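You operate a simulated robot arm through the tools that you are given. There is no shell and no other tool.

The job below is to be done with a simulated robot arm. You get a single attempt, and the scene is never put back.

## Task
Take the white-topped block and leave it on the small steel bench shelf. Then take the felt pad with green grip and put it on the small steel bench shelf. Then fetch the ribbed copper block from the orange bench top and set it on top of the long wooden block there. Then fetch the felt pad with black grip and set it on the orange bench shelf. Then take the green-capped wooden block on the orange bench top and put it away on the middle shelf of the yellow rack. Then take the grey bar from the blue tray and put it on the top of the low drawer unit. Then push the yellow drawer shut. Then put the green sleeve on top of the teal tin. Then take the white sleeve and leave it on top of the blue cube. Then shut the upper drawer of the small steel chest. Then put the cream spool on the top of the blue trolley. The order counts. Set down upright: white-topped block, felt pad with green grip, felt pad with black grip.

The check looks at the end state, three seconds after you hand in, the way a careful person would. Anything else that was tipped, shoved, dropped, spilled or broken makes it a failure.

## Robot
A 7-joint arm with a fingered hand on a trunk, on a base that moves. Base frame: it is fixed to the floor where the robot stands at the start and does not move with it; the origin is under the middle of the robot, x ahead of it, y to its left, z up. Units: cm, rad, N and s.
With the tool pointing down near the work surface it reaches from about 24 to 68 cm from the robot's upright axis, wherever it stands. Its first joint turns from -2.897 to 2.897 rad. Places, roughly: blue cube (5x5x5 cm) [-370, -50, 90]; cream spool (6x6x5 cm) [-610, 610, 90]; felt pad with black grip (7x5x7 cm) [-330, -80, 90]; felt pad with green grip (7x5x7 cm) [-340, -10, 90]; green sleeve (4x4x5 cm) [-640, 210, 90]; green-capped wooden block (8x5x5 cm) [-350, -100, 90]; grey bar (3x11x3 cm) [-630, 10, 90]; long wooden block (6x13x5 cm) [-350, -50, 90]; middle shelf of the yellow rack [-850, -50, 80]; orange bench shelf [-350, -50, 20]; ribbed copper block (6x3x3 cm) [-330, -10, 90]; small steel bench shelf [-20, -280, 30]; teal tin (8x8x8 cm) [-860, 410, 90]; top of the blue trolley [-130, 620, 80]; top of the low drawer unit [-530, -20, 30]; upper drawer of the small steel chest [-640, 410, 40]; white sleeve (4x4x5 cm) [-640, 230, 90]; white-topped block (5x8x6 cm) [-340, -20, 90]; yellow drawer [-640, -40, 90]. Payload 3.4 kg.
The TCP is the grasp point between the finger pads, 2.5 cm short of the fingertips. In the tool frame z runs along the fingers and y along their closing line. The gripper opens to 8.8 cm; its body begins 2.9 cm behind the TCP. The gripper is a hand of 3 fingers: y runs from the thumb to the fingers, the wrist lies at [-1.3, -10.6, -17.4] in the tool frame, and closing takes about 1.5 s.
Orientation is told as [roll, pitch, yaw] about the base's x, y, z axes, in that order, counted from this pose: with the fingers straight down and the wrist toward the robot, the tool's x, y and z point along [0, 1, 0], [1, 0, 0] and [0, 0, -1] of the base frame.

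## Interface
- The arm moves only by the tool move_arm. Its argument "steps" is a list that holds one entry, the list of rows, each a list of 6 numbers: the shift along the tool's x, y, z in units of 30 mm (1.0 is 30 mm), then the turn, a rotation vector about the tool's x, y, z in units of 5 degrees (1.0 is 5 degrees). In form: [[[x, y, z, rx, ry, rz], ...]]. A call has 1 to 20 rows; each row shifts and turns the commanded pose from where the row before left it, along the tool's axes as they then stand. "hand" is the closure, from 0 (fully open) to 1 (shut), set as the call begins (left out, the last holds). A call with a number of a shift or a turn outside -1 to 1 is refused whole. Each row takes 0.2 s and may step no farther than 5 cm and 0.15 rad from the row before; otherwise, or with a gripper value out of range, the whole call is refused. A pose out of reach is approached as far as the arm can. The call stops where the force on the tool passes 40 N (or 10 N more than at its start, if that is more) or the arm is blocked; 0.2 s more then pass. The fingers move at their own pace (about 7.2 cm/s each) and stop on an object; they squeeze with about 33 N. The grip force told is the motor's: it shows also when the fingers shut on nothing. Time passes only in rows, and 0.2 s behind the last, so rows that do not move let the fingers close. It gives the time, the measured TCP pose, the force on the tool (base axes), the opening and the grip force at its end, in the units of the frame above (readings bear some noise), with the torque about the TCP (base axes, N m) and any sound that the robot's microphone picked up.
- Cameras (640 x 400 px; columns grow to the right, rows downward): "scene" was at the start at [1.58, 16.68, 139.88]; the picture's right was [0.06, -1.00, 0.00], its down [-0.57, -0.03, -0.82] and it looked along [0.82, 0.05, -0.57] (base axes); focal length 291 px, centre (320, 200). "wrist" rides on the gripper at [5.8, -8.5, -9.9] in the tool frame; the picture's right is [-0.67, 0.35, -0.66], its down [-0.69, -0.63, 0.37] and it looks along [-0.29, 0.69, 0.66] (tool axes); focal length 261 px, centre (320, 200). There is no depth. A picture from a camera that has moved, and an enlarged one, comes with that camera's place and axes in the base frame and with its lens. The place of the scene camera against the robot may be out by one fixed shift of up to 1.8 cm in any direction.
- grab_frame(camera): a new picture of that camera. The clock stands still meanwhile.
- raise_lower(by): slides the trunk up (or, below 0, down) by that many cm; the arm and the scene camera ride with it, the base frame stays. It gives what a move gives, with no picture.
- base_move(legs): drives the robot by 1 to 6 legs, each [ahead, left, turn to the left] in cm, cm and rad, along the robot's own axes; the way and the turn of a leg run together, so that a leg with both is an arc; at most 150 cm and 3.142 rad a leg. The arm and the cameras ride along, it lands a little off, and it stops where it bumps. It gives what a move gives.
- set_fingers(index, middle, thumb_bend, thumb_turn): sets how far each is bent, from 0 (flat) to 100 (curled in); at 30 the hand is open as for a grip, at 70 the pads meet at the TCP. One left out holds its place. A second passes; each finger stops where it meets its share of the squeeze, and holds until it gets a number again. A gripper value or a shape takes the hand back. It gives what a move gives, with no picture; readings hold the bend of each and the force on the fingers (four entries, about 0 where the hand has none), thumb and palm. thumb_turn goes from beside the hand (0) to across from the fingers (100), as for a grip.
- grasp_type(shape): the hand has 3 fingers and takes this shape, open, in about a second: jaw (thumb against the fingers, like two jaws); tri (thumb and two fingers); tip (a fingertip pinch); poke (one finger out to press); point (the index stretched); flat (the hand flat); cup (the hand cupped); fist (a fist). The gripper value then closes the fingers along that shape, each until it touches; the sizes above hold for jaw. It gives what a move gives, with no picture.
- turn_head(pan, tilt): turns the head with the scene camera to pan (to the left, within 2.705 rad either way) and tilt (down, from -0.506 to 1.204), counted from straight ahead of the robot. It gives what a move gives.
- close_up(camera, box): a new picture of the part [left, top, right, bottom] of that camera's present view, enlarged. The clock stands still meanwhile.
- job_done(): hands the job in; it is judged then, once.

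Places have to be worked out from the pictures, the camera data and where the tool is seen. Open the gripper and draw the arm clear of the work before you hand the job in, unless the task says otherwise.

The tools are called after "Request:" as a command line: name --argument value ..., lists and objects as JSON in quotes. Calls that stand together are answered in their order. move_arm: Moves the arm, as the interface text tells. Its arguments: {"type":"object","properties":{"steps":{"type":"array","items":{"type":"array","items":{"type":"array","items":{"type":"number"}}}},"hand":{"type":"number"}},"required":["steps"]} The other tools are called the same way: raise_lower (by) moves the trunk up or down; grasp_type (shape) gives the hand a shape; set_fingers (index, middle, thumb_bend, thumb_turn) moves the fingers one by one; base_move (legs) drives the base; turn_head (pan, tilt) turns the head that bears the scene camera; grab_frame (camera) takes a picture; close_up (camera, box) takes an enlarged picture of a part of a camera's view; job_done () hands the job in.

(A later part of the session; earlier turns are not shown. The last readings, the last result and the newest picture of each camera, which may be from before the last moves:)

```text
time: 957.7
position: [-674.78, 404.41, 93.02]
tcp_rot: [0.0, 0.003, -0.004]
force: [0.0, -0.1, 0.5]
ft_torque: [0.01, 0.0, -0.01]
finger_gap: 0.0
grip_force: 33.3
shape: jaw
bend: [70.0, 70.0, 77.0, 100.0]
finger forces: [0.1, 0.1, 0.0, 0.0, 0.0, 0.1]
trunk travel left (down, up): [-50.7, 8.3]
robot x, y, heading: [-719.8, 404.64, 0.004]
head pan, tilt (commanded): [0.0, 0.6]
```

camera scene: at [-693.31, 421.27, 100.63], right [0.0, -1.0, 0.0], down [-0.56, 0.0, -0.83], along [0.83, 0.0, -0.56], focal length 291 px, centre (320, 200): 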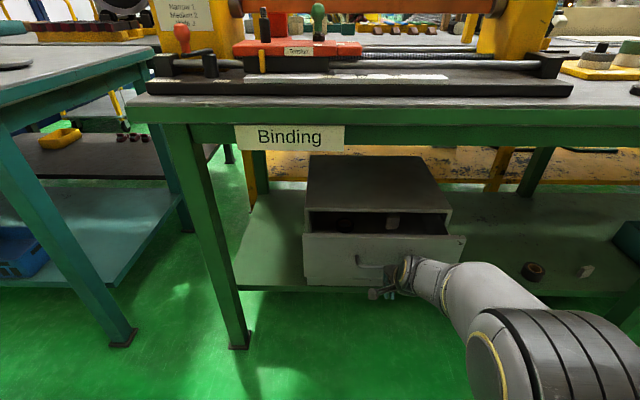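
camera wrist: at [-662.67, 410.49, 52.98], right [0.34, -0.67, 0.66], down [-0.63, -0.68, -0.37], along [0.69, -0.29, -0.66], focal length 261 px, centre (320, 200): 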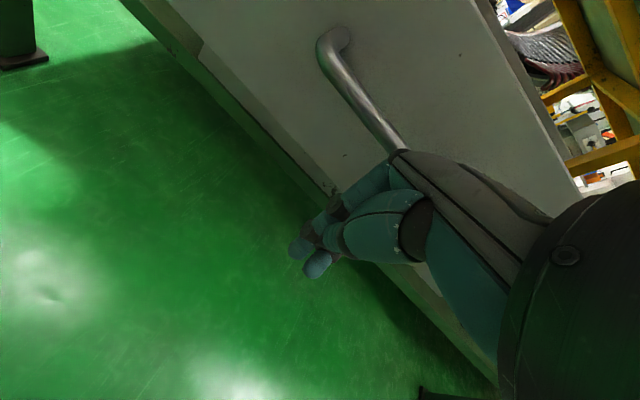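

Both drawers of the chest are shut. Last task: the cream spool near (-610,610). I raise the arm and slide north for a look.

Request:
move_arm --steps '[[[0, 0, -1, 0, 0, 0], [0, 0, -1, 0, 0, 0], [0, 0, -1, 0, 0, 0], [0, 0, -1, 0, 0, 0]]]' --hand 0

Request:
turn_head --pan 0.6 --tilt 0.4

Request:
grab_frame --camera "scene"

Request:
turn_head --pan 1.4 --tilt 0.4

Request:
grab_frame --camera "scene"

```text
time: 958.7
position: [-674.53, 404.43, 105.03]
tcp_rot: [-0.001, 0.008, -0.007]
force: [0.4, 0.6, -0.1]
ft_torque: [0.0, 0.0, -0.02]
finger_gap: 8.79
grip_force: 0.1
shape: jaw
bend: [30.0, 30.0, 30.0, 98.0]
finger forces: [0.0, 0.0, 0.0, 0.0, 0.0, 0.1]
trunk travel left (down, up): [-50.7, 8.3]
robot x, y, heading: [-720.27, 404.99, 0.004]
head pan, tilt (commanded): [0.0, 0.6]
```

```text
time: 959.7
position: [-674.62, 404.43, 104.98]
tcp_rot: [0.0, 0.005, -0.004]
force: [-0.7, 0.1, 0.6]
ft_torque: [0.02, -0.01, 0.06]
finger_gap: 8.8
grip_force: 0.0
shape: jaw
bend: [30.0, 30.0, 30.0, 98.0]
finger forces: [0.0, 0.0, 0.1, 0.0, 0.1, 0.0]
trunk travel left (down, up): [-50.7, 8.3]
robot x, y, heading: [-720.04, 405.01, 0.008]
head pan, tilt (commanded): [0.6, 0.4]
```

```text
taken
camera scene: at [-719.72, 426.37, 152.45], right [0.57, -0.82, 0.0], down [-0.32, -0.22, -0.92], along [0.76, 0.52, -0.39], focal length 291 px, centre (320, 200)
```

scene: 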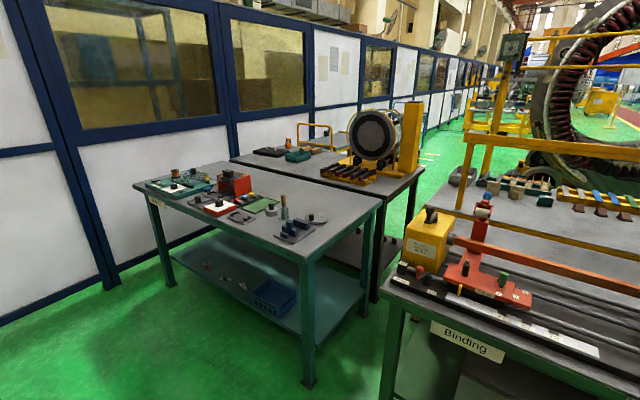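

```text
time: 960.8
position: [-674.58, 404.47, 104.92]
tcp_rot: [0.0, 0.003, -0.006]
force: [-0.2, -0.7, 0.0]
ft_torque: [0.02, 0.01, -0.01]
finger_gap: 8.77
grip_force: 0.1
shape: jaw
bend: [30.0, 30.0, 30.0, 98.0]
finger forces: [0.1, 0.0, 0.0, 0.0, 0.0, 0.0]
trunk travel left (down, up): [-50.7, 8.3]
robot x, y, heading: [-719.96, 404.99, 0.01]
head pan, tilt (commanded): [1.4, 0.4]
```

```text
taken
camera scene: at [-725.81, 430.23, 152.45], right [0.99, -0.17, 0.0], down [-0.06, -0.38, -0.92], along [0.15, 0.91, -0.39], focal length 291 px, centre (320, 200)
```

scene: 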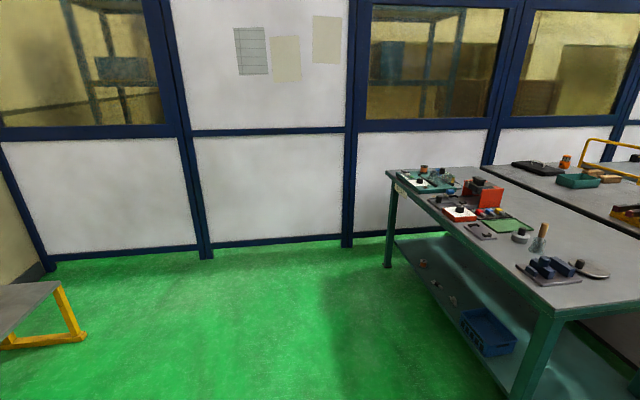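

I zoom to find the cream spool near (-610,610).

Request:
close_up --camera "scene" --box '[380, 140, 540, 240]'

Request:
base_move --legs '[[0, 150, 0]]'

Request:
turn_head --pan 0.3 --tilt 0.6

Request:
grab_frame --camera "scene"

Request:
close_up --camera "scene" --box '[200, 120, 440, 270]'

```text
4.00 times, centred on (460, 190) of scene
camera zoom: at [-725.81, 430.23, 152.45], right [0.99, -0.17, 0.0], down [-0.06, -0.38, -0.92], along [0.15, 0.91, -0.39], focal length 1165 px, centre (-240, 240)
```

zoom: 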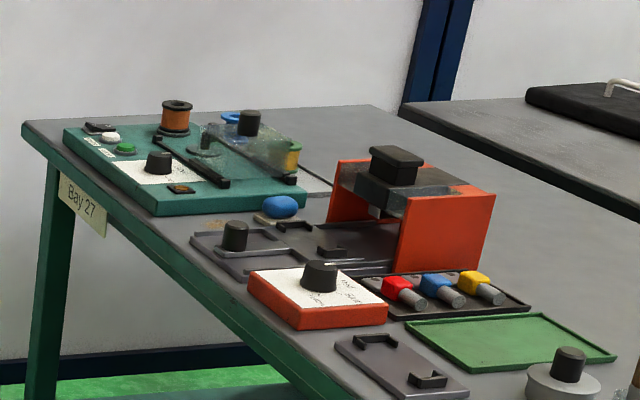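

```text
time: 968.2
position: [-674.38, 553.88, 104.93]
tcp_rot: [0.002, 0.005, -0.02]
force: [-0.3, -0.4, 0.5]
ft_torque: [-0.03, -0.01, 0.02]
finger_gap: 8.75
grip_force: 0.1
shape: jaw
bend: [30.0, 30.0, 30.0, 98.0]
finger forces: [0.1, 0.0, 0.0, 0.0, 0.0, 0.1]
trunk travel left (down, up): [-50.7, 8.3]
robot x, y, heading: [-719.63, 554.78, -0.013]
head pan, tilt (commanded): [1.4, 0.4]
```

```text
time: 969.5
position: [-674.38, 553.87, 104.88]
tcp_rot: [0.0, 0.006, -0.018]
force: [0.2, -0.8, -0.2]
ft_torque: [-0.03, 0.01, -0.01]
finger_gap: 8.77
grip_force: 0.0
shape: jaw
bend: [30.0, 30.0, 30.0, 98.0]
finger forces: [0.0, 0.0, 0.1, 0.1, 0.0, 0.1]
trunk travel left (down, up): [-50.7, 8.3]
robot x, y, heading: [-719.76, 554.87, -0.005]
head pan, tilt (commanded): [0.3, 0.6]
```

```text
taken
camera scene: at [-718.5, 573.71, 150.63], right [0.29, -0.96, 0.0], down [-0.54, -0.16, -0.83], along [0.79, 0.24, -0.56], focal length 291 px, centre (320, 200)
```

scene: 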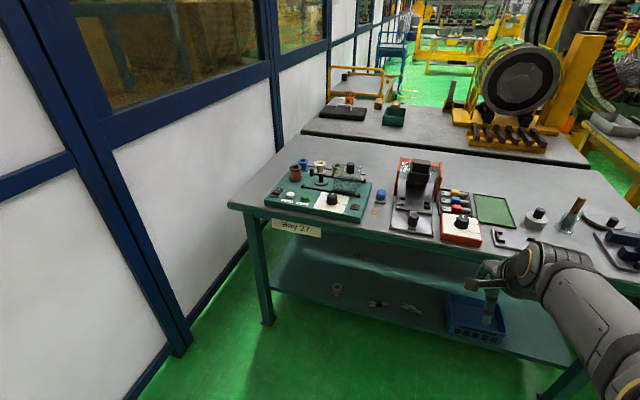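

```text
2.67 times, centred on (320, 195) of scene
camera zoom: at [-718.5, 573.71, 150.63], right [0.29, -0.96, 0.0], down [-0.54, -0.16, -0.83], along [0.79, 0.24, -0.56], focal length 777 px, centre (320, 213)
```

zoom: 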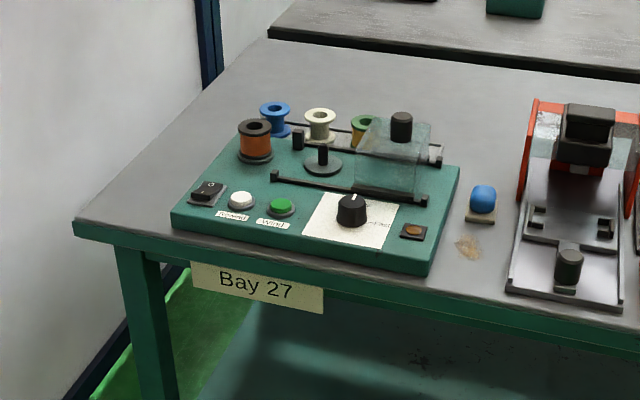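

The cream spool sits at about (-608.5,607) in a row of spools on a teal winding board (neighbours ~7.5 cm each side). I move to y≈604 and closer for a detailed look.

Request:
base_move --legs '[[25, 49, 0.008]]'

Request:
turn_head --pan 0.0 --tilt 0.6

Request:
grab_frame --camera "scene"

Request:
close_up --camera "scene" --box '[260, 130, 460, 255]'

Request:
grab_frame --camera "wrist"

```text
time: 972.7
position: [-649.14, 603.19, 104.9]
tcp_rot: [0.001, 0.009, -0.009]
force: [0.5, 0.5, -1.1]
ft_torque: [0.01, 0.01, 0.0]
finger_gap: 8.8
grip_force: 0.2
shape: jaw
bend: [30.0, 30.0, 30.0, 98.0]
finger forces: [0.1, 0.1, 0.0, 0.1, 0.0, 0.0]
trunk travel left (down, up): [-50.7, 8.3]
robot x, y, heading: [-694.7, 604.23, 0.005]
head pan, tilt (commanded): [0.3, 0.6]
```

```text
time: 973.5
position: [-649.08, 603.28, 105.02]
tcp_rot: [-0.001, 0.004, -0.009]
force: [-0.3, -0.3, -0.2]
ft_torque: [-0.01, 0.01, 0.01]
finger_gap: 8.78
grip_force: 0.1
shape: jaw
bend: [30.0, 30.0, 30.0, 98.0]
finger forces: [0.1, 0.0, 0.1, 0.1, 0.1, 0.1]
trunk travel left (down, up): [-50.7, 8.3]
robot x, y, heading: [-694.64, 603.84, -0.0]
head pan, tilt (commanded): [0.0, 0.6]
```

```text
taken
camera scene: at [-693.04, 620.12, 150.63], right [0.0, -1.0, 0.0], down [-0.56, 0.0, -0.83], along [0.83, 0.0, -0.56], focal length 291 px, centre (320, 200)
```

scene: 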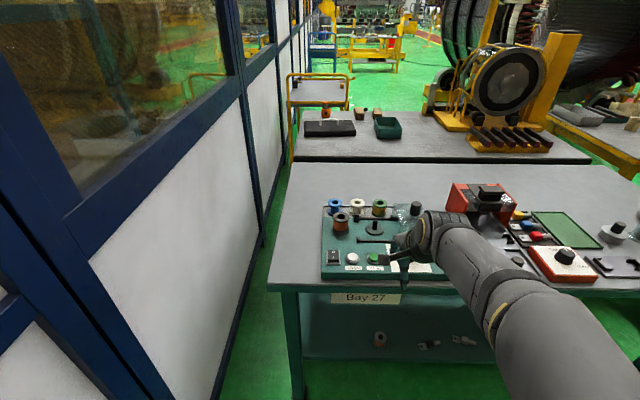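

```text
3.20 times, centred on (360, 192) of scene
camera zoom: at [-693.04, 620.12, 150.63], right [0.0, -1.0, 0.0], down [-0.56, 0.0, -0.83], along [0.83, 0.0, -0.56], focal length 932 px, centre (192, 224)
```

zoom: 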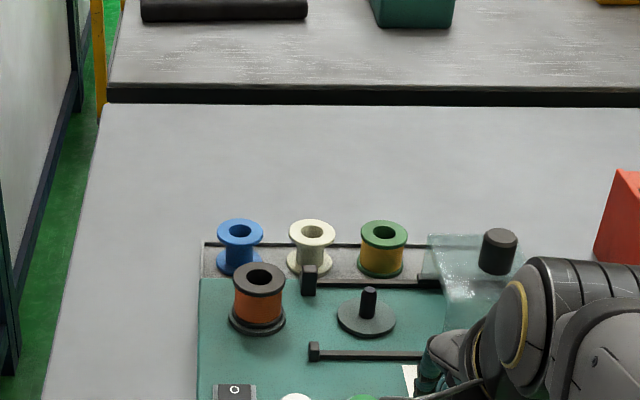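

```text
taken
camera wrist: at [-657.58, 609.13, 114.98], right [0.35, -0.67, 0.65], down [-0.64, -0.68, -0.36], along [0.69, -0.29, -0.66], focal length 261 px, centre (320, 200)
```

wrist: 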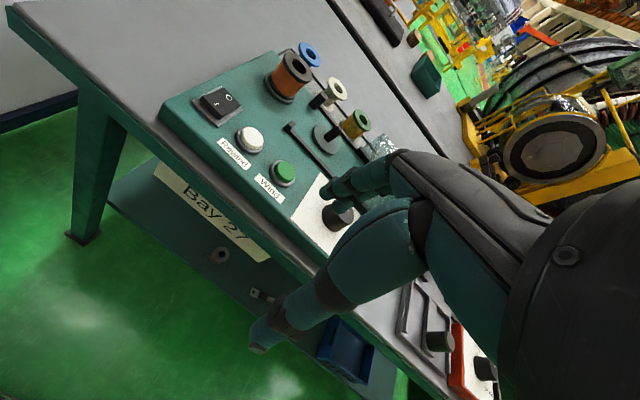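

The row: blue (615), cream (607), green (599) with a black post right in front of the cream one. I plan a diagonal grip (≈45°) on the top flange, thumb passing right of the post. I turn the hand and approach high for accurate measuring.

Request:
move_arm --steps '[[[0, 0, 0, 0, 0, -0.93], [0, 0, 0, 0, 0, -0.93], [0, 0, 0, 0, 0, -0.93], [0, 0, 0, 0, 0, -0.93], [0, 0, 0, 0, 0, -0.93], [0, 0, 0, 0, 0, -0.93], [0, 0, 0, 0, 0, -0.93], [0, 0, 0, 0, 0, -0.93], [0, 0, 0, 0, 0, -0.93], [0, 0, 0, 0, 0, -0.93]]]' --hand 0.2

Request:
base_move --legs '[[22, 0, 0]]'

Request:
grab_frame --camera "wrist"

Request:
grab_frame --camera "scene"

```text
time: 975.7
position: [-649.2, 603.18, 104.93]
tcp_rot: [0.004, 0.005, 0.803]
force: [0.1, -0.5, 0.5]
ft_torque: [0.01, -0.02, 0.0]
finger_gap: 7.07
grip_force: 0.1
shape: jaw
bend: [27.0, 34.0, 49.0, 99.0]
finger forces: [0.0, 0.0, 0.0, 0.0, 0.0, 0.0]
trunk travel left (down, up): [-50.7, 8.3]
robot x, y, heading: [-694.69, 604.03, 0.002]
head pan, tilt (commanded): [0.0, 0.6]
```

```text
time: 977.4
position: [-627.04, 603.29, 104.99]
tcp_rot: [0.006, 0.004, 0.803]
force: [-0.2, 0.6, -0.1]
ft_torque: [0.02, 0.0, 0.04]
finger_gap: 7.06
grip_force: 0.0
shape: jaw
bend: [27.0, 34.0, 49.0, 99.0]
finger forces: [0.1, 0.1, 0.0, 0.1, 0.1, 0.1]
trunk travel left (down, up): [-50.7, 8.3]
robot x, y, heading: [-672.18, 603.85, 0.0]
head pan, tilt (commanded): [0.0, 0.6]
```

```text
taken
camera wrist: at [-637.04, 601.27, 114.96], right [0.73, -0.21, 0.65], down [0.05, -0.93, -0.37], along [0.68, 0.3, -0.67], focal length 261 px, centre (320, 200)
```

wrist: 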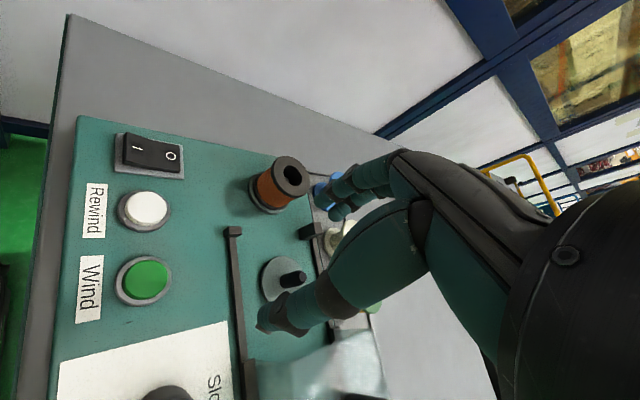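

```text
taken
camera scene: at [-670.86, 620.17, 150.63], right [0.0, -1.0, 0.0], down [-0.57, 0.0, -0.82], along [0.82, 0.0, -0.57], focal length 291 px, centre (320, 200)
```

scene: 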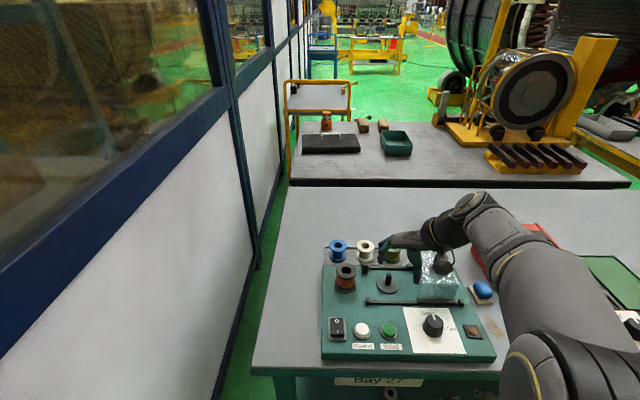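

I zoom both cameras on the spool row.

Request:
close_up --camera "scene" --box '[310, 220, 430, 295]'

Request:
move_arm --steps '[[[0.5, -0.6, 0, 0, 0, 0], [0.5, -0.6, 0, 0, 0, 0]]]'

Request:
close_up --camera "wrist" --box '[200, 130, 440, 280]'

```text
5.33 times, centred on (370, 258) of scene
camera zoom: at [-670.86, 620.17, 150.63], right [0.0, -1.0, 0.0], down [-0.57, 0.0, -0.82], along [0.82, 0.0, -0.57], focal length 1554 px, centre (53, -107)
```

zoom: 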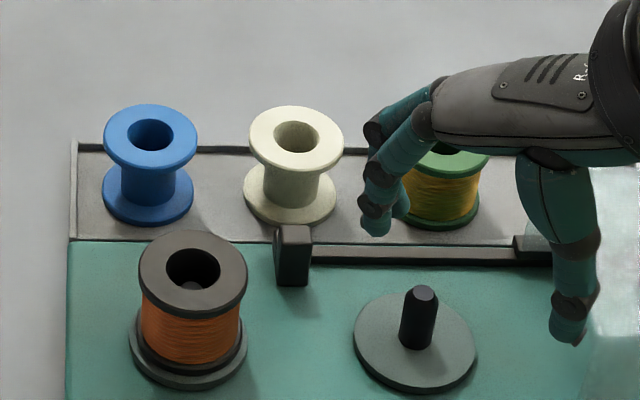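

```text
time: 978.0
position: [-631.84, 602.84, 104.9]
tcp_rot: [0.005, 0.003, 0.802]
force: [-0.2, 0.0, 0.5]
ft_torque: [0.01, 0.02, 0.0]
finger_gap: 7.06
grip_force: 0.1
shape: jaw
bend: [27.0, 34.0, 49.0, 99.0]
finger forces: [0.0, 0.0, 0.0, 0.0, 0.0, 0.0]
trunk travel left (down, up): [-50.7, 8.3]
robot x, y, heading: [-672.46, 604.1, 0.001]
head pan, tilt (commanded): [0.0, 0.6]
```

```text
2.67 times, centred on (320, 205) of wrist
camera zoom: at [-641.82, 600.81, 114.98], right [0.73, -0.21, 0.65], down [0.05, -0.93, -0.37], along [0.68, 0.3, -0.66], focal length 695 px, centre (320, 187)
```

zoom: 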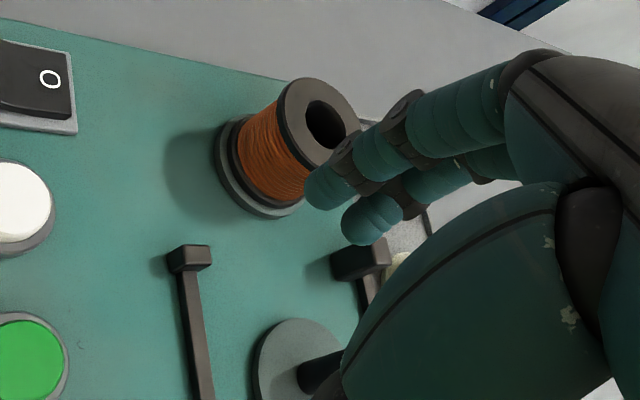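

The scene zoom shows the cream spool clearly (flange ≈5.2 cm, waist 3 cm), post and rod ~6 cm in front. I move the hand above the spool to measure it with the wrist camera.

Request:
move_arm --steps '[[[-0.586, 0.853, 0.1, 0, 0, 0], [-0.586, 0.853, 0, 0, 0, 0], [-0.586, 0.853, 0, 0, 0, 0], [-0.586, 0.853, 0, 0, 0, 0], [-0.586, 0.853, 0, 0, 0, 0], [-0.586, 0.853, 0, 0, 0, 0], [-0.586, 0.853, 0, 0, 0, 0]]]'

Request:
grab_frame --camera "wrist"

Request:
close_up --camera "wrist" --box '[140, 180, 380, 330]'

Request:
close_up --camera "scene" --box '[310, 220, 430, 295]'

```text
time: 979.6
position: [-610.32, 607.12, 104.41]
tcp_rot: [0.005, 0.006, 0.802]
force: [0.3, -0.5, 0.4]
ft_torque: [-0.03, -0.03, 0.03]
finger_gap: 7.06
grip_force: 0.1
shape: jaw
bend: [27.0, 34.0, 49.0, 99.0]
finger forces: [0.0, 0.0, 0.1, 0.0, 0.0, 0.0]
trunk travel left (down, up): [-50.7, 8.3]
robot x, y, heading: [-672.08, 604.06, -0.0]
head pan, tilt (commanded): [0.0, 0.6]
```

```text
taken
camera wrist: at [-620.36, 605.13, 114.51], right [0.73, -0.21, 0.65], down [0.05, -0.93, -0.37], along [0.68, 0.3, -0.67], focal length 261 px, centre (320, 200)
```

wrist: 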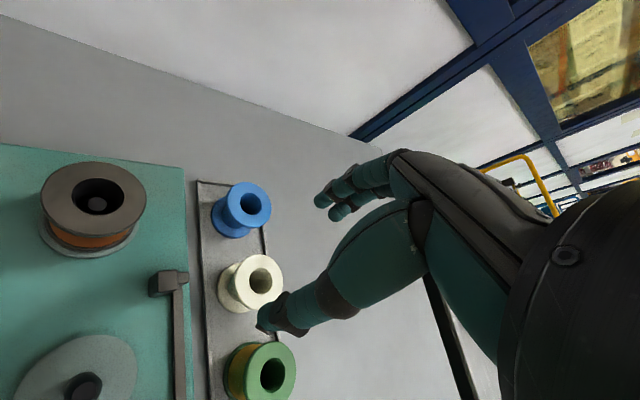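

```text
2.67 times, centred on (260, 255) of wrist
camera zoom: at [-620.36, 605.13, 114.51], right [0.73, -0.21, 0.65], down [0.05, -0.93, -0.37], along [0.68, 0.3, -0.67], focal length 695 px, centre (480, 53)
```

zoom: 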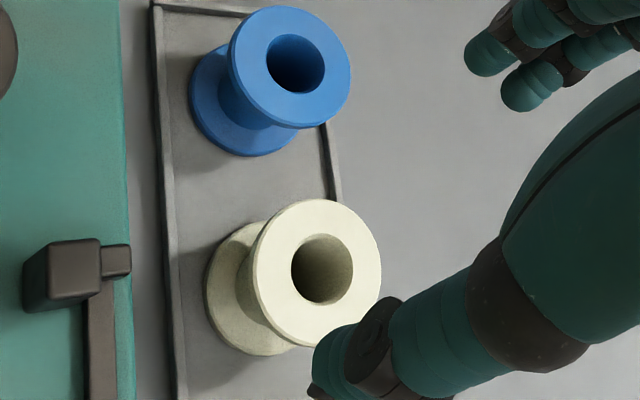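

```text
5.33 times, centred on (370, 258) of scene
camera zoom: at [-670.87, 620.17, 150.63], right [0.0, -1.0, 0.0], down [-0.57, 0.0, -0.82], along [0.82, 0.0, -0.57], focal length 1554 px, centre (53, -107)
```

zoom: 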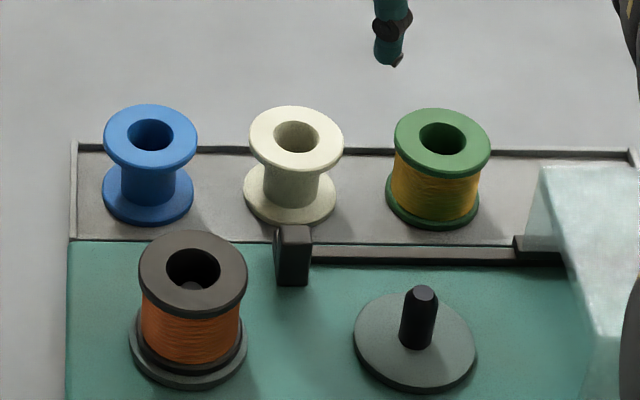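

By the wrist view the cream spool's top centre is near (-608.3,606.4). I go 5 cm lower and measure again to fix its height.

Request:
move_arm --steps '[[[0, 0, 0.85, 0, 0, 0], [0, 0, 0.85, 0, 0, 0]]]'

Request:
close_up --camera "wrist" --box '[140, 180, 380, 330]'

```text
time: 980.2
position: [-610.33, 607.25, 99.5]
tcp_rot: [0.002, 0.003, 0.803]
force: [0.1, 0.6, 0.5]
ft_torque: [-0.01, 0.01, 0.02]
finger_gap: 7.09
grip_force: 0.0
shape: jaw
bend: [27.0, 34.0, 49.0, 99.0]
finger forces: [0.1, 0.1, 0.0, 0.1, 0.1, 0.0]
trunk travel left (down, up): [-50.7, 8.3]
robot x, y, heading: [-672.81, 604.29, 0.003]
head pan, tilt (commanded): [0.0, 0.6]
```

```text
2.67 times, centred on (260, 255) of wrist
camera zoom: at [-620.4, 605.13, 109.49], right [0.73, -0.22, 0.65], down [0.05, -0.93, -0.37], along [0.68, 0.3, -0.66], focal length 695 px, centre (480, 53)
```

zoom: 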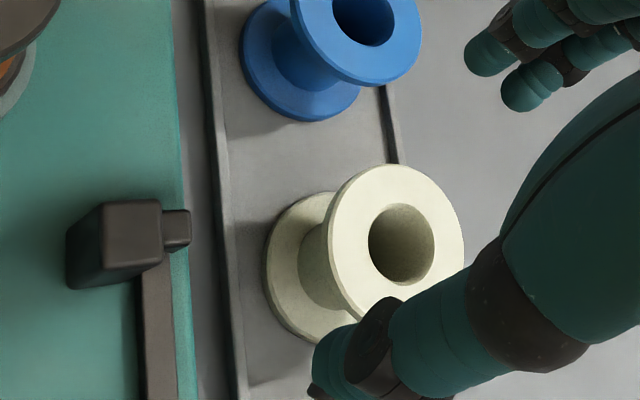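

Two views give the spool's centre (-607.4,606.6), top z≈92; the strip's rim and the rod are clear of the thumb's path at that orientation. I centre over it and descend to z≈92.5, checking before closing.

Request:
move_arm --steps '[[[-0.42, 0.18, 0, 0, 0, 0], [-0.43, 0.18, 0, 0, 0, 0], [0, 0, 0.7, 0, 0, 0], [0, 0, 0.7, 0, 0, 0], [0, 0, 0.6, 0, 0, 0], [0, 0, 0.33, 0, 0, 0]]]'

Request:
close_up --camera "wrist" --box '[180, 150, 420, 300]'

Request:
close_up --camera "scene" --box '[310, 210, 430, 285]'

```text
time: 981.6
position: [-607.84, 606.22, 92.4]
tcp_rot: [0.004, 0.004, 0.804]
force: [0.2, -1.1, 0.1]
ft_torque: [0.03, -0.04, 0.0]
finger_gap: 7.07
grip_force: 0.1
shape: jaw
bend: [27.0, 34.0, 49.0, 99.0]
finger forces: [0.0, 0.2, 0.0, 0.0, 0.0, 0.1]
trunk travel left (down, up): [-50.7, 8.3]
robot x, y, heading: [-672.58, 603.96, 0.003]
head pan, tilt (commanded): [0.0, 0.6]
```

```text
2.67 times, centred on (300, 225) of wrist
camera zoom: at [-617.97, 604.15, 102.48], right [0.73, -0.21, 0.65], down [0.05, -0.93, -0.37], along [0.68, 0.3, -0.66], focal length 695 px, centre (373, 133)
```

zoom: 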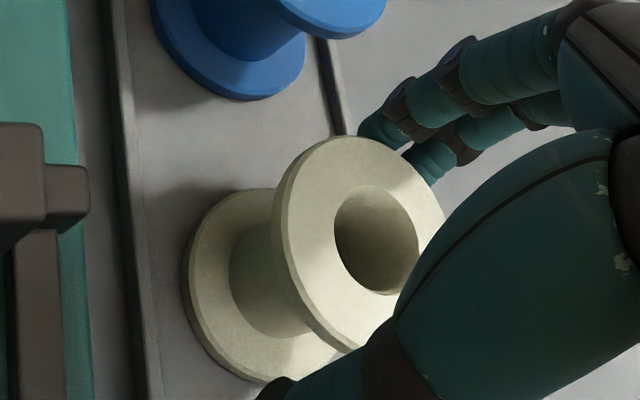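

```text
5.33 times, centred on (370, 248) of scene
camera zoom: at [-670.91, 620.17, 150.63], right [0.0, -1.0, 0.0], down [-0.56, 0.0, -0.83], along [0.83, 0.0, -0.56], focal length 1554 px, centre (53, -53)
```

zoom: 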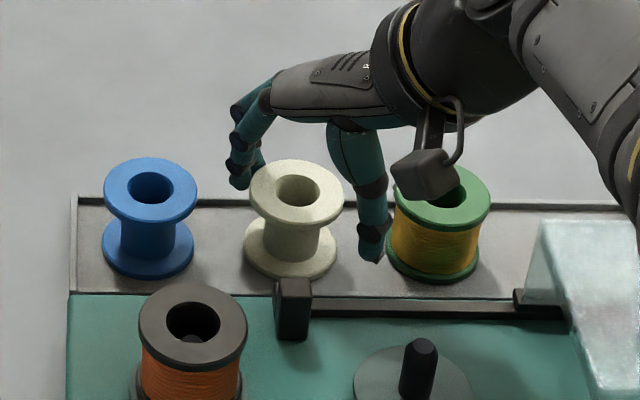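

The hand straddles the cream spool cleanly between its neighbours. I lower 0.7 cm more and close.

Request:
move_arm --steps '[[[0, 0, 0.25, 0, 0, 0], [0, 0, 0, 0, 0, 0]]]'

Request:
move_arm --steps '[[[0, 0, 0, 0, 0, 0], [0, 0, 0, 0, 0, 0], [0, 0, 0, 0, 0, 0], [0, 0, 0, 0, 0, 0], [0, 0, 0, 0, 0, 0], [0, 0, 0, 0, 0, 0], [0, 0, 0, 0, 0, 0]]]' --hand 1

Request:
close_up --camera "scene" --box '[310, 210, 430, 285]'

Request:
close_up --camera "wrist" --box '[180, 150, 420, 300]'

```text
time: 982.2
position: [-607.91, 606.16, 91.68]
tcp_rot: [0.005, 0.006, 0.803]
force: [-0.7, 0.0, 0.6]
ft_torque: [0.0, 0.03, -0.03]
finger_gap: 7.09
grip_force: 0.1
shape: jaw
bend: [27.0, 34.0, 49.0, 99.0]
finger forces: [0.1, 0.2, 0.0, 0.0, 0.0, 0.0]
trunk travel left (down, up): [-50.7, 8.3]
robot x, y, heading: [-672.53, 603.76, 0.003]
head pan, tilt (commanded): [0.0, 0.6]
```

```text
time: 983.8
position: [-607.97, 606.23, 91.78]
tcp_rot: [0.006, 0.003, 0.802]
force: [0.6, 0.2, 0.1]
ft_torque: [0.0, -0.03, 0.01]
finger_gap: 4.33
grip_force: 33.1
shape: jaw
bend: [74.0, 45.0, 69.0, 100.0]
finger forces: [18.5, 10.7, 0.0, 0.0, 30.0, 0.1]
trunk travel left (down, up): [-50.7, 8.3]
robot x, y, heading: [-672.51, 603.72, 0.004]
head pan, tilt (commanded): [0.0, 0.6]
```

```text
5.33 times, centred on (370, 248) of scene
camera zoom: at [-670.91, 620.17, 150.63], right [0.0, -1.0, 0.0], down [-0.56, 0.0, -0.83], along [0.83, 0.0, -0.56], focal length 1554 px, centre (53, -53)
```

zoom: 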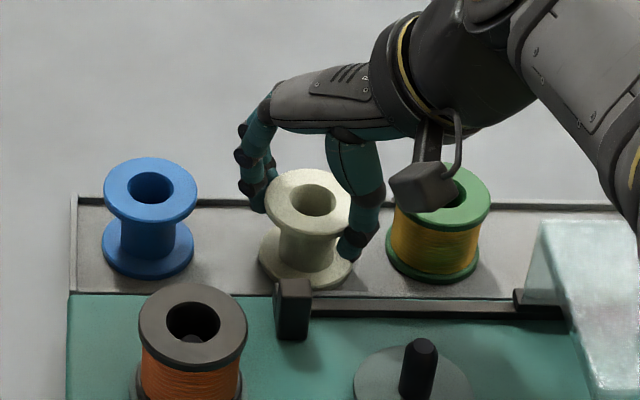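

```text
2.67 times, centred on (300, 225) of wrist
camera zoom: at [-617.96, 604.12, 101.73], right [0.73, -0.21, 0.65], down [0.05, -0.93, -0.37], along [0.68, 0.3, -0.66], focal length 695 px, centre (373, 133)
```

zoom: 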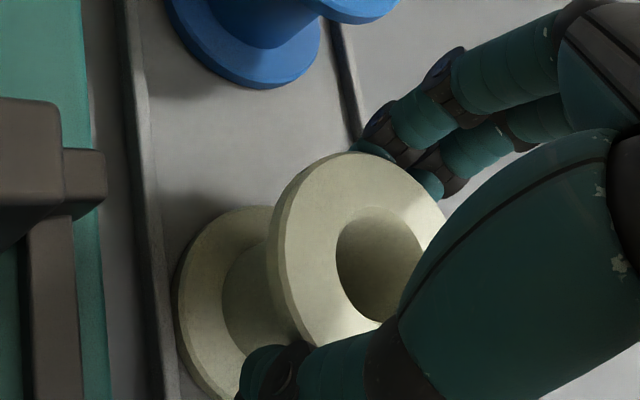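

Gripped across the top flange. I lift slowly and check.

Request:
move_arm --steps '[[[0, 0, -0.2, 0, 0, 0], [0, 0, -0.4, 0, 0, 0], [0, 0, -0.6, 0, 0, 0], [0, 0, -0.9, 0, 0, 0], [0, 0, -0.9, 0, 0, 0], [0, 0, -0.9, 0, 0, 0]]]'

Request:
close_up --camera "scene" --box '[300, 180, 460, 280]'

Request:
grab_frame --camera "wrist"

```text
time: 985.2
position: [-607.98, 606.23, 103.31]
tcp_rot: [0.004, 0.005, 0.803]
force: [0.2, -0.3, 0.6]
ft_torque: [0.0, -0.01, 0.02]
finger_gap: 4.33
grip_force: 33.1
shape: jaw
bend: [74.0, 45.0, 69.0, 100.0]
finger forces: [18.6, 10.8, 0.0, 0.1, 30.0, 0.0]
trunk travel left (down, up): [-50.7, 8.3]
robot x, y, heading: [-672.73, 604.07, 0.005]
head pan, tilt (commanded): [0.0, 0.6]
```

```text
4.00 times, centred on (380, 230) of scene
camera zoom: at [-670.91, 620.17, 150.63], right [0.0, -1.0, 0.0], down [-0.56, 0.0, -0.83], along [0.83, 0.0, -0.56], focal length 1165 px, centre (80, 80)
```

zoom: 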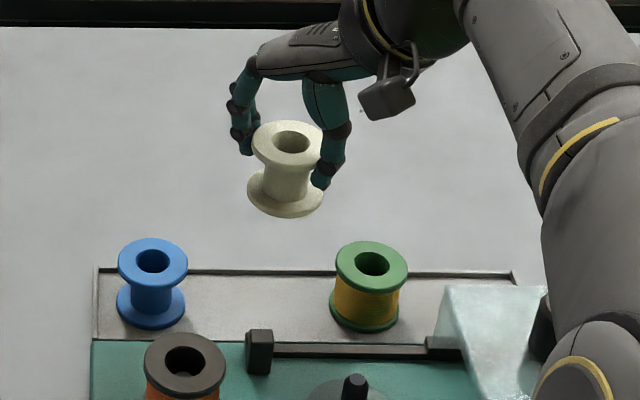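

```text
taken
camera wrist: at [-617.96, 604.14, 113.42], right [0.73, -0.21, 0.65], down [0.05, -0.93, -0.37], along [0.68, 0.3, -0.67], focal length 261 px, centre (320, 200)
```

wrist: 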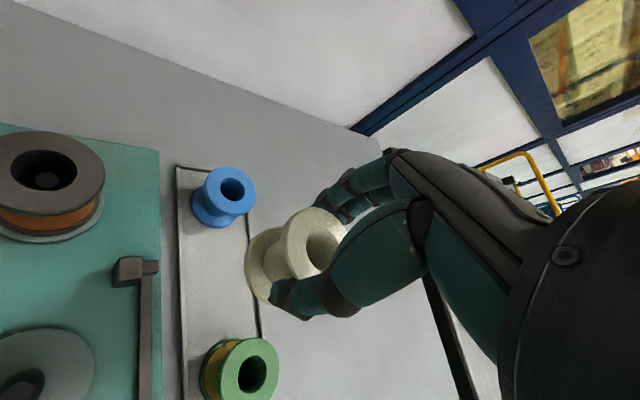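

The cream spool hangs upright in the hand. I retract, back away from the table, and drive the long way: south to the aisle, east, then north to the blue trolley.

Request:
move_arm --steps '[[[0.75, -0.725, -0.2, 0, 0, 0], [0.75, -0.725, 0, 0, 0, 0], [0.75, -0.725, 0, 0, 0, 0], [0.75, -0.725, 0, 0, 0, 0], [0.75, -0.725, 0, 0, 0, 0], [0.75, -0.725, 0, 0, 0, 0], [0.75, -0.725, 0, 0, 0, 0], [0.75, -0.725, 0, 0, 0, 0]]]'

Request:
base_move --legs '[[-32, 0, 0], [0, -150, 0], [0, -150, 0], [0, -150, 0], [0, -70, 0]]'

Request:
base_move --legs '[[150, 0, 0], [150, 0, 0], [150, 0, 0], [150, 0, 0], [130, 0, 0]]'

```text
time: 987.0
position: [-632.96, 606.08, 104.12]
tcp_rot: [0.006, 0.003, 0.804]
force: [-0.1, 0.0, -0.9]
ft_torque: [-0.01, 0.01, -0.02]
finger_gap: 4.32
grip_force: 33.2
shape: jaw
bend: [74.0, 45.0, 69.0, 100.0]
finger forces: [18.7, 10.8, 0.1, 0.0, 30.0, 0.0]
trunk travel left (down, up): [-50.7, 8.3]
robot x, y, heading: [-672.52, 603.99, 0.004]
head pan, tilt (commanded): [0.0, 0.6]
```

```text
time: 1013.7
position: [-670.73, 84.3, 104.16]
tcp_rot: [0.004, 0.002, 0.785]
force: [0.6, -0.1, -0.8]
ft_torque: [-0.03, 0.03, 0.0]
finger_gap: 4.3
grip_force: 33.0
shape: jaw
bend: [74.0, 45.0, 69.0, 100.0]
finger forces: [18.7, 10.9, 0.1, 0.1, 29.9, 0.1]
trunk travel left (down, up): [-50.7, 8.3]
robot x, y, heading: [-710.36, 82.81, -0.015]
head pan, tilt (commanded): [0.0, 0.6]
```

```text
time: 1048.3
position: [58.03, 76.49, 104.09]
tcp_rot: [0.006, 0.003, 0.79]
force: [-0.6, -0.2, -0.6]
ft_torque: [0.03, -0.03, 0.03]
finger_gap: 4.32
grip_force: 32.7
shape: jaw
bend: [74.0, 45.0, 69.0, 100.0]
finger forces: [18.6, 10.8, 0.1, 0.0, 29.9, 0.0]
trunk travel left (down, up): [-50.7, 8.3]
robot x, y, heading: [18.45, 75.31, -0.015]
head pan, tilt (commanded): [0.0, 0.6]
```

I'm at (18,75). I turn to face north and look for the blue trolley.

Request:
base_move --legs '[[0, 0, 1.585]]'

Request:
turn_head --pan 0.1 --tilt 0.2

Request:
grab_frame --camera "scene"

Request:
close_up --camera "scene" --box '[200, 100, 360, 200]'

```text
time: 1052.6
position: [16.5, 114.7, 104.12]
tcp_rot: [0.006, 0.004, 2.37]
force: [0.1, -0.4, -0.5]
ft_torque: [-0.01, -0.03, 0.01]
finger_gap: 4.3
grip_force: 32.9
shape: jaw
bend: [74.0, 45.0, 69.0, 100.0]
finger forces: [18.7, 10.7, 0.1, 0.0, 29.8, 0.0]
trunk travel left (down, up): [-50.7, 8.3]
robot x, y, heading: [18.53, 75.14, 1.57]
head pan, tilt (commanded): [0.0, 0.6]
```

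```text
time: 1053.4
position: [16.46, 114.69, 104.16]
tcp_rot: [0.005, 0.004, 2.37]
force: [-0.2, 0.4, -1.7]
ft_torque: [0.0, 0.0, -0.01]
finger_gap: 4.29
grip_force: 33.5
shape: jaw
bend: [74.0, 45.0, 69.0, 100.0]
finger forces: [18.6, 10.6, 0.0, 0.1, 29.8, 0.0]
trunk travel left (down, up): [-50.7, 8.3]
robot x, y, heading: [18.22, 74.97, 1.575]
head pan, tilt (commanded): [0.099, 0.201]
```

```text
taken
camera scene: at [0.44, 78.73, 154.3], right [1.0, 0.1, 0.0], down [0.02, -0.2, -0.98], along [-0.1, 0.97, -0.2], focal length 291 px, centre (320, 200)
```

scene: 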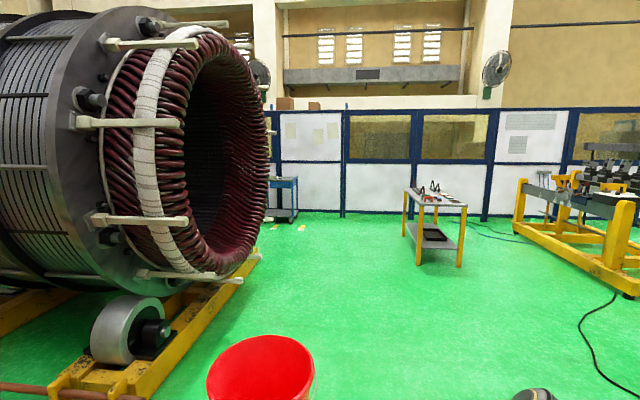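

```text
4.00 times, centred on (280, 150) of scene
camera zoom: at [0.44, 78.73, 154.3], right [1.0, 0.1, 0.0], down [0.02, -0.2, -0.98], along [-0.1, 0.97, -0.2], focal length 1165 px, centre (480, 400)
```

zoom: 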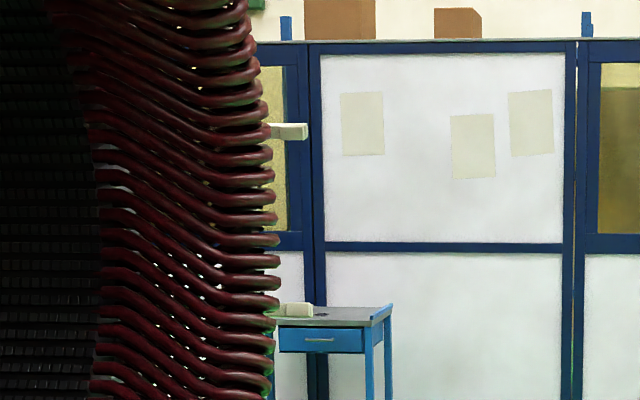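

The blue trolley is behind the stator's end, at about (-130,620). I drive north along x≈18 to y≈525 and look again.

Request:
base_move --legs '[[150, 0, 0], [150, 0, 0], [150, 0, 0]]'

Request:
turn_head --pan 0.9 --tilt 0.4

Request:
grab_frame --camera "scene"

Request:
close_up --camera "scene" --box '[220, 100, 460, 250]'

```text
time: 1075.0
position: [19.41, 566.64, 104.11]
tcp_rot: [0.004, 0.004, 2.375]
force: [0.3, 0.4, -0.8]
ft_torque: [-0.01, -0.04, 0.0]
finger_gap: 4.3
grip_force: 33.1
shape: jaw
bend: [74.0, 45.0, 69.0, 100.0]
finger forces: [18.6, 10.7, 0.1, 0.0, 29.8, 0.1]
trunk travel left (down, up): [-50.7, 8.3]
robot x, y, heading: [21.35, 527.27, 1.569]
head pan, tilt (commanded): [0.099, 0.201]
```

```text
time: 1076.2
position: [19.28, 566.65, 104.1]
tcp_rot: [0.005, 0.003, 2.373]
force: [0.0, 0.5, -1.0]
ft_torque: [-0.01, 0.03, 0.01]
finger_gap: 4.29
grip_force: 32.9
shape: jaw
bend: [74.0, 45.0, 69.0, 100.0]
finger forces: [18.7, 10.6, 0.1, 0.1, 29.8, 0.0]
trunk travel left (down, up): [-50.7, 8.3]
robot x, y, heading: [21.82, 527.4, 1.572]
head pan, tilt (commanded): [0.901, 0.4]
```

```text
taken
camera scene: at [-2.88, 527.17, 152.46], right [0.62, 0.78, 0.0], down [0.31, -0.24, -0.92], along [-0.72, 0.57, -0.39], focal length 291 px, centre (320, 200)
```

scene: 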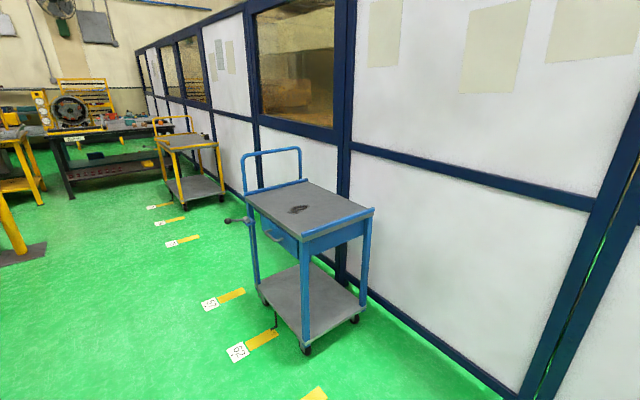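

```text
2.67 times, centred on (340, 175) of scene
camera zoom: at [-2.88, 527.17, 152.46], right [0.62, 0.78, 0.0], down [0.31, -0.24, -0.92], along [-0.72, 0.57, -0.39], focal length 777 px, centre (267, 267)
```

zoom: 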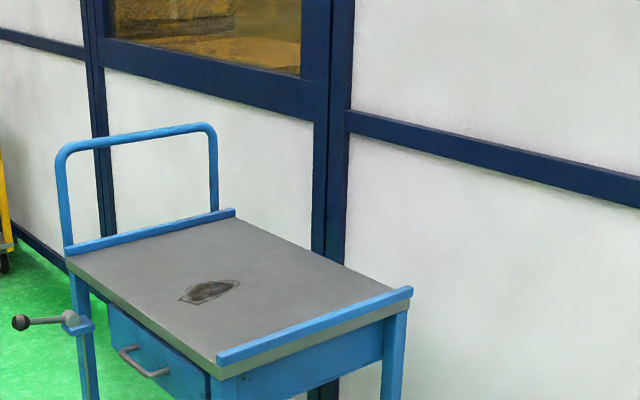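

The trolley's top is empty: about x -104..-165, y 597..646, z≈80. I approach its east end: north to y≈618, turn west, and drive to x≈-72.

Request:
base_move --legs '[[91, 0, 0], [0, 0, 1.57], [80, 0, 0]]'

Request:
turn_head --pan 0.0 --tilt 0.75

Request:
grab_frame --camera "scene"

Request:
grab_frame --camera "wrist"

```text
time: 1080.2
position: [18.6, 647.64, 103.98]
tcp_rot: [0.014, 0.014, 2.394]
force: [-0.2, -17.7, 1.9]
ft_torque: [0.28, 0.08, 0.51]
finger_gap: 4.19
grip_force: 33.0
shape: jaw
bend: [74.0, 49.0, 67.0, 100.0]
finger forces: [19.6, 31.7, 0.0, 0.1, 33.2, 0.0]
trunk travel left (down, up): [-50.7, 8.3]
robot x, y, heading: [20.88, 608.62, 1.579]
head pan, tilt (commanded): [0.901, 0.4]
stopped in leg 1: the force on the tool passed its limit at 57 N (the readings are from after the stop); the commanded pose is now the measured one
```

```text
time: 1081.4
position: [18.63, 647.68, 103.98]
tcp_rot: [0.014, 0.013, 2.391]
force: [0.0, -22.6, -5.4]
ft_torque: [0.09, -0.16, 0.63]
finger_gap: 4.19
grip_force: 32.9
shape: jaw
bend: [74.0, 49.0, 67.0, 100.0]
finger forces: [19.1, 39.1, 0.0, 0.0, 34.5, 0.1]
trunk travel left (down, up): [-50.7, 8.3]
robot x, y, heading: [20.76, 608.59, 1.58]
head pan, tilt (commanded): [0.0, 0.75]
```

```text
taken
camera scene: at [3.95, 610.95, 149.35], right [1.0, 0.01, 0.0], down [0.01, -0.68, -0.73], along [-0.01, 0.73, -0.68], focal length 291 px, centre (320, 200)
```

scene: 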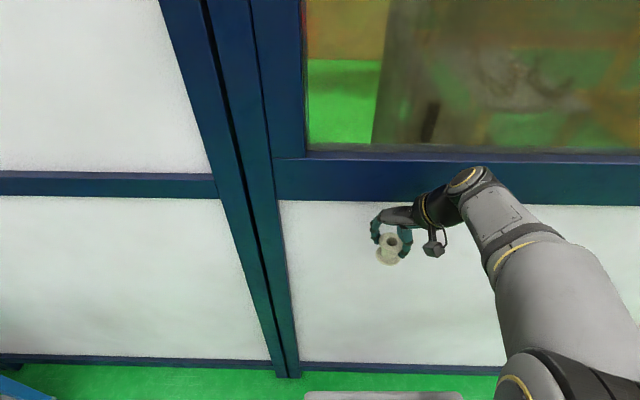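

```text
taken
camera wrist: at [20.89, 637.86, 114.14], right [0.2, 0.74, 0.64], down [0.93, 0.06, -0.37], along [-0.31, 0.67, -0.67], focal length 261 px, centre (320, 200)
```

wrist: 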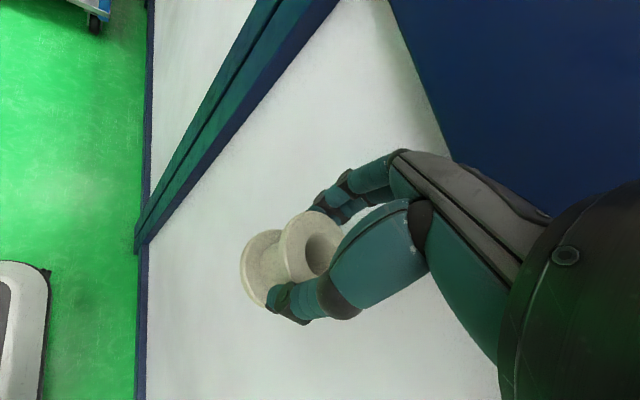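

The hand touched the partition wall ahead (I was still facing it). I back off 22 cm, turn west first, then move over.

Request:
base_move --legs '[[-22, 0, 0], [0, 0, 1.565]]'

Request:
grab_frame --camera "wrist"

Request:
grab_frame --camera "scene"

```text
time: 1086.9
position: [-17.9, 584.41, 103.88]
tcp_rot: [0.016, 0.014, -2.325]
force: [0.5, -0.6, 0.0]
ft_torque: [-0.02, 0.01, 0.01]
finger_gap: 4.23
grip_force: 33.1
shape: jaw
bend: [74.0, 47.0, 68.0, 100.0]
finger forces: [20.0, 10.6, 0.0, 0.0, 31.1, 0.1]
trunk travel left (down, up): [-50.7, 8.3]
robot x, y, heading: [21.4, 587.12, -3.136]
head pan, tilt (commanded): [0.0, 0.75]
```

```text
taken
camera wrist: at [-8.19, 586.7, 114.08], right [-0.74, 0.2, 0.64], down [-0.06, 0.93, -0.37], along [-0.67, -0.31, -0.67], focal length 261 px, centre (320, 200)
```

wrist: 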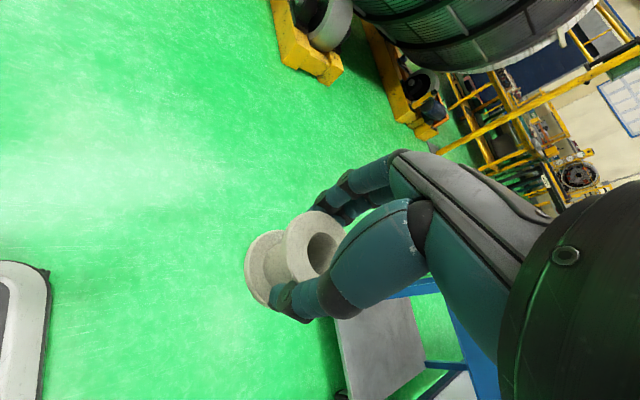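

```text
taken
camera scene: at [17.76, 571.26, 149.34], right [-0.01, 1.0, 0.0], down [0.68, 0.0, -0.73], along [-0.73, 0.0, -0.68], focal length 291 px, centre (320, 200)
```

scene: 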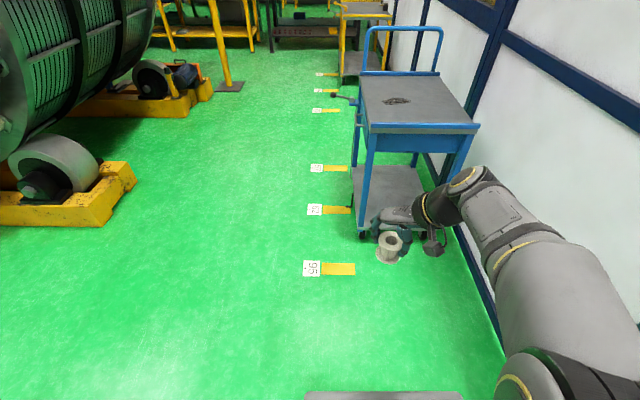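

Facing west with the trolley ahead (its centre line y≈621). I strafe 27 cm right and drive ahead to x≈-70.

Request:
base_move --legs '[[0, -27, -0.006], [90, 0, 0]]'

Request:
turn_head --pan 0.0 --tilt 0.9

Request:
grab_frame --camera "scene"

Request:
grab_frame --camera "wrist"

```text
time: 1093.2
position: [-108.19, 611.62, 103.84]
tcp_rot: [0.015, 0.014, -2.328]
force: [1.2, -0.1, -0.2]
ft_torque: [0.0, 0.0, 0.0]
finger_gap: 4.23
grip_force: 32.5
shape: jaw
bend: [74.0, 47.0, 68.0, 100.0]
finger forces: [20.0, 10.5, 0.0, 0.0, 31.1, 0.0]
trunk travel left (down, up): [-50.7, 8.3]
robot x, y, heading: [-69.03, 613.99, -3.144]
head pan, tilt (commanded): [0.0, 0.75]
```

```text
time: 1093.9
position: [-108.05, 611.66, 103.87]
tcp_rot: [0.018, 0.015, -2.329]
force: [-0.1, -0.3, -0.4]
ft_torque: [0.01, -0.02, 0.01]
finger_gap: 4.26
grip_force: 32.8
shape: jaw
bend: [74.0, 47.0, 68.0, 100.0]
finger forces: [20.0, 10.6, 0.0, 0.1, 31.1, 0.1]
trunk travel left (down, up): [-50.7, 8.3]
robot x, y, heading: [-68.78, 613.92, -3.142]
head pan, tilt (commanded): [0.0, 0.901]
```

```text
taken
camera scene: at [-71.71, 598.34, 148.16], right [0.0, 1.0, 0.0], down [0.78, 0.0, -0.62], along [-0.62, 0.0, -0.78], focal length 291 px, centre (320, 200)
```

scene: 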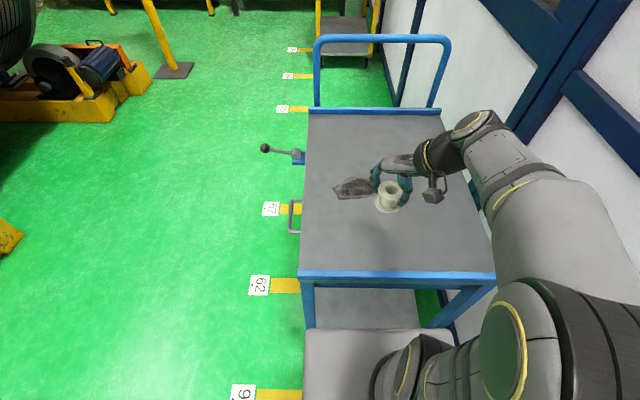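

```text
taken
camera wrist: at [-98.3, 613.94, 114.08], right [-0.74, 0.21, 0.64], down [-0.06, 0.93, -0.37], along [-0.67, -0.31, -0.67], focal length 261 px, centre (320, 200)
```

wrist: 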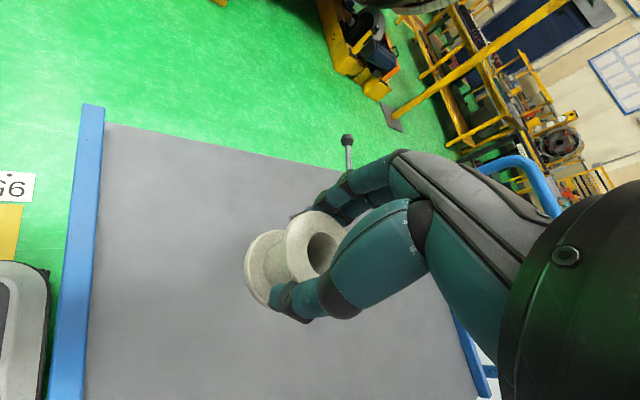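

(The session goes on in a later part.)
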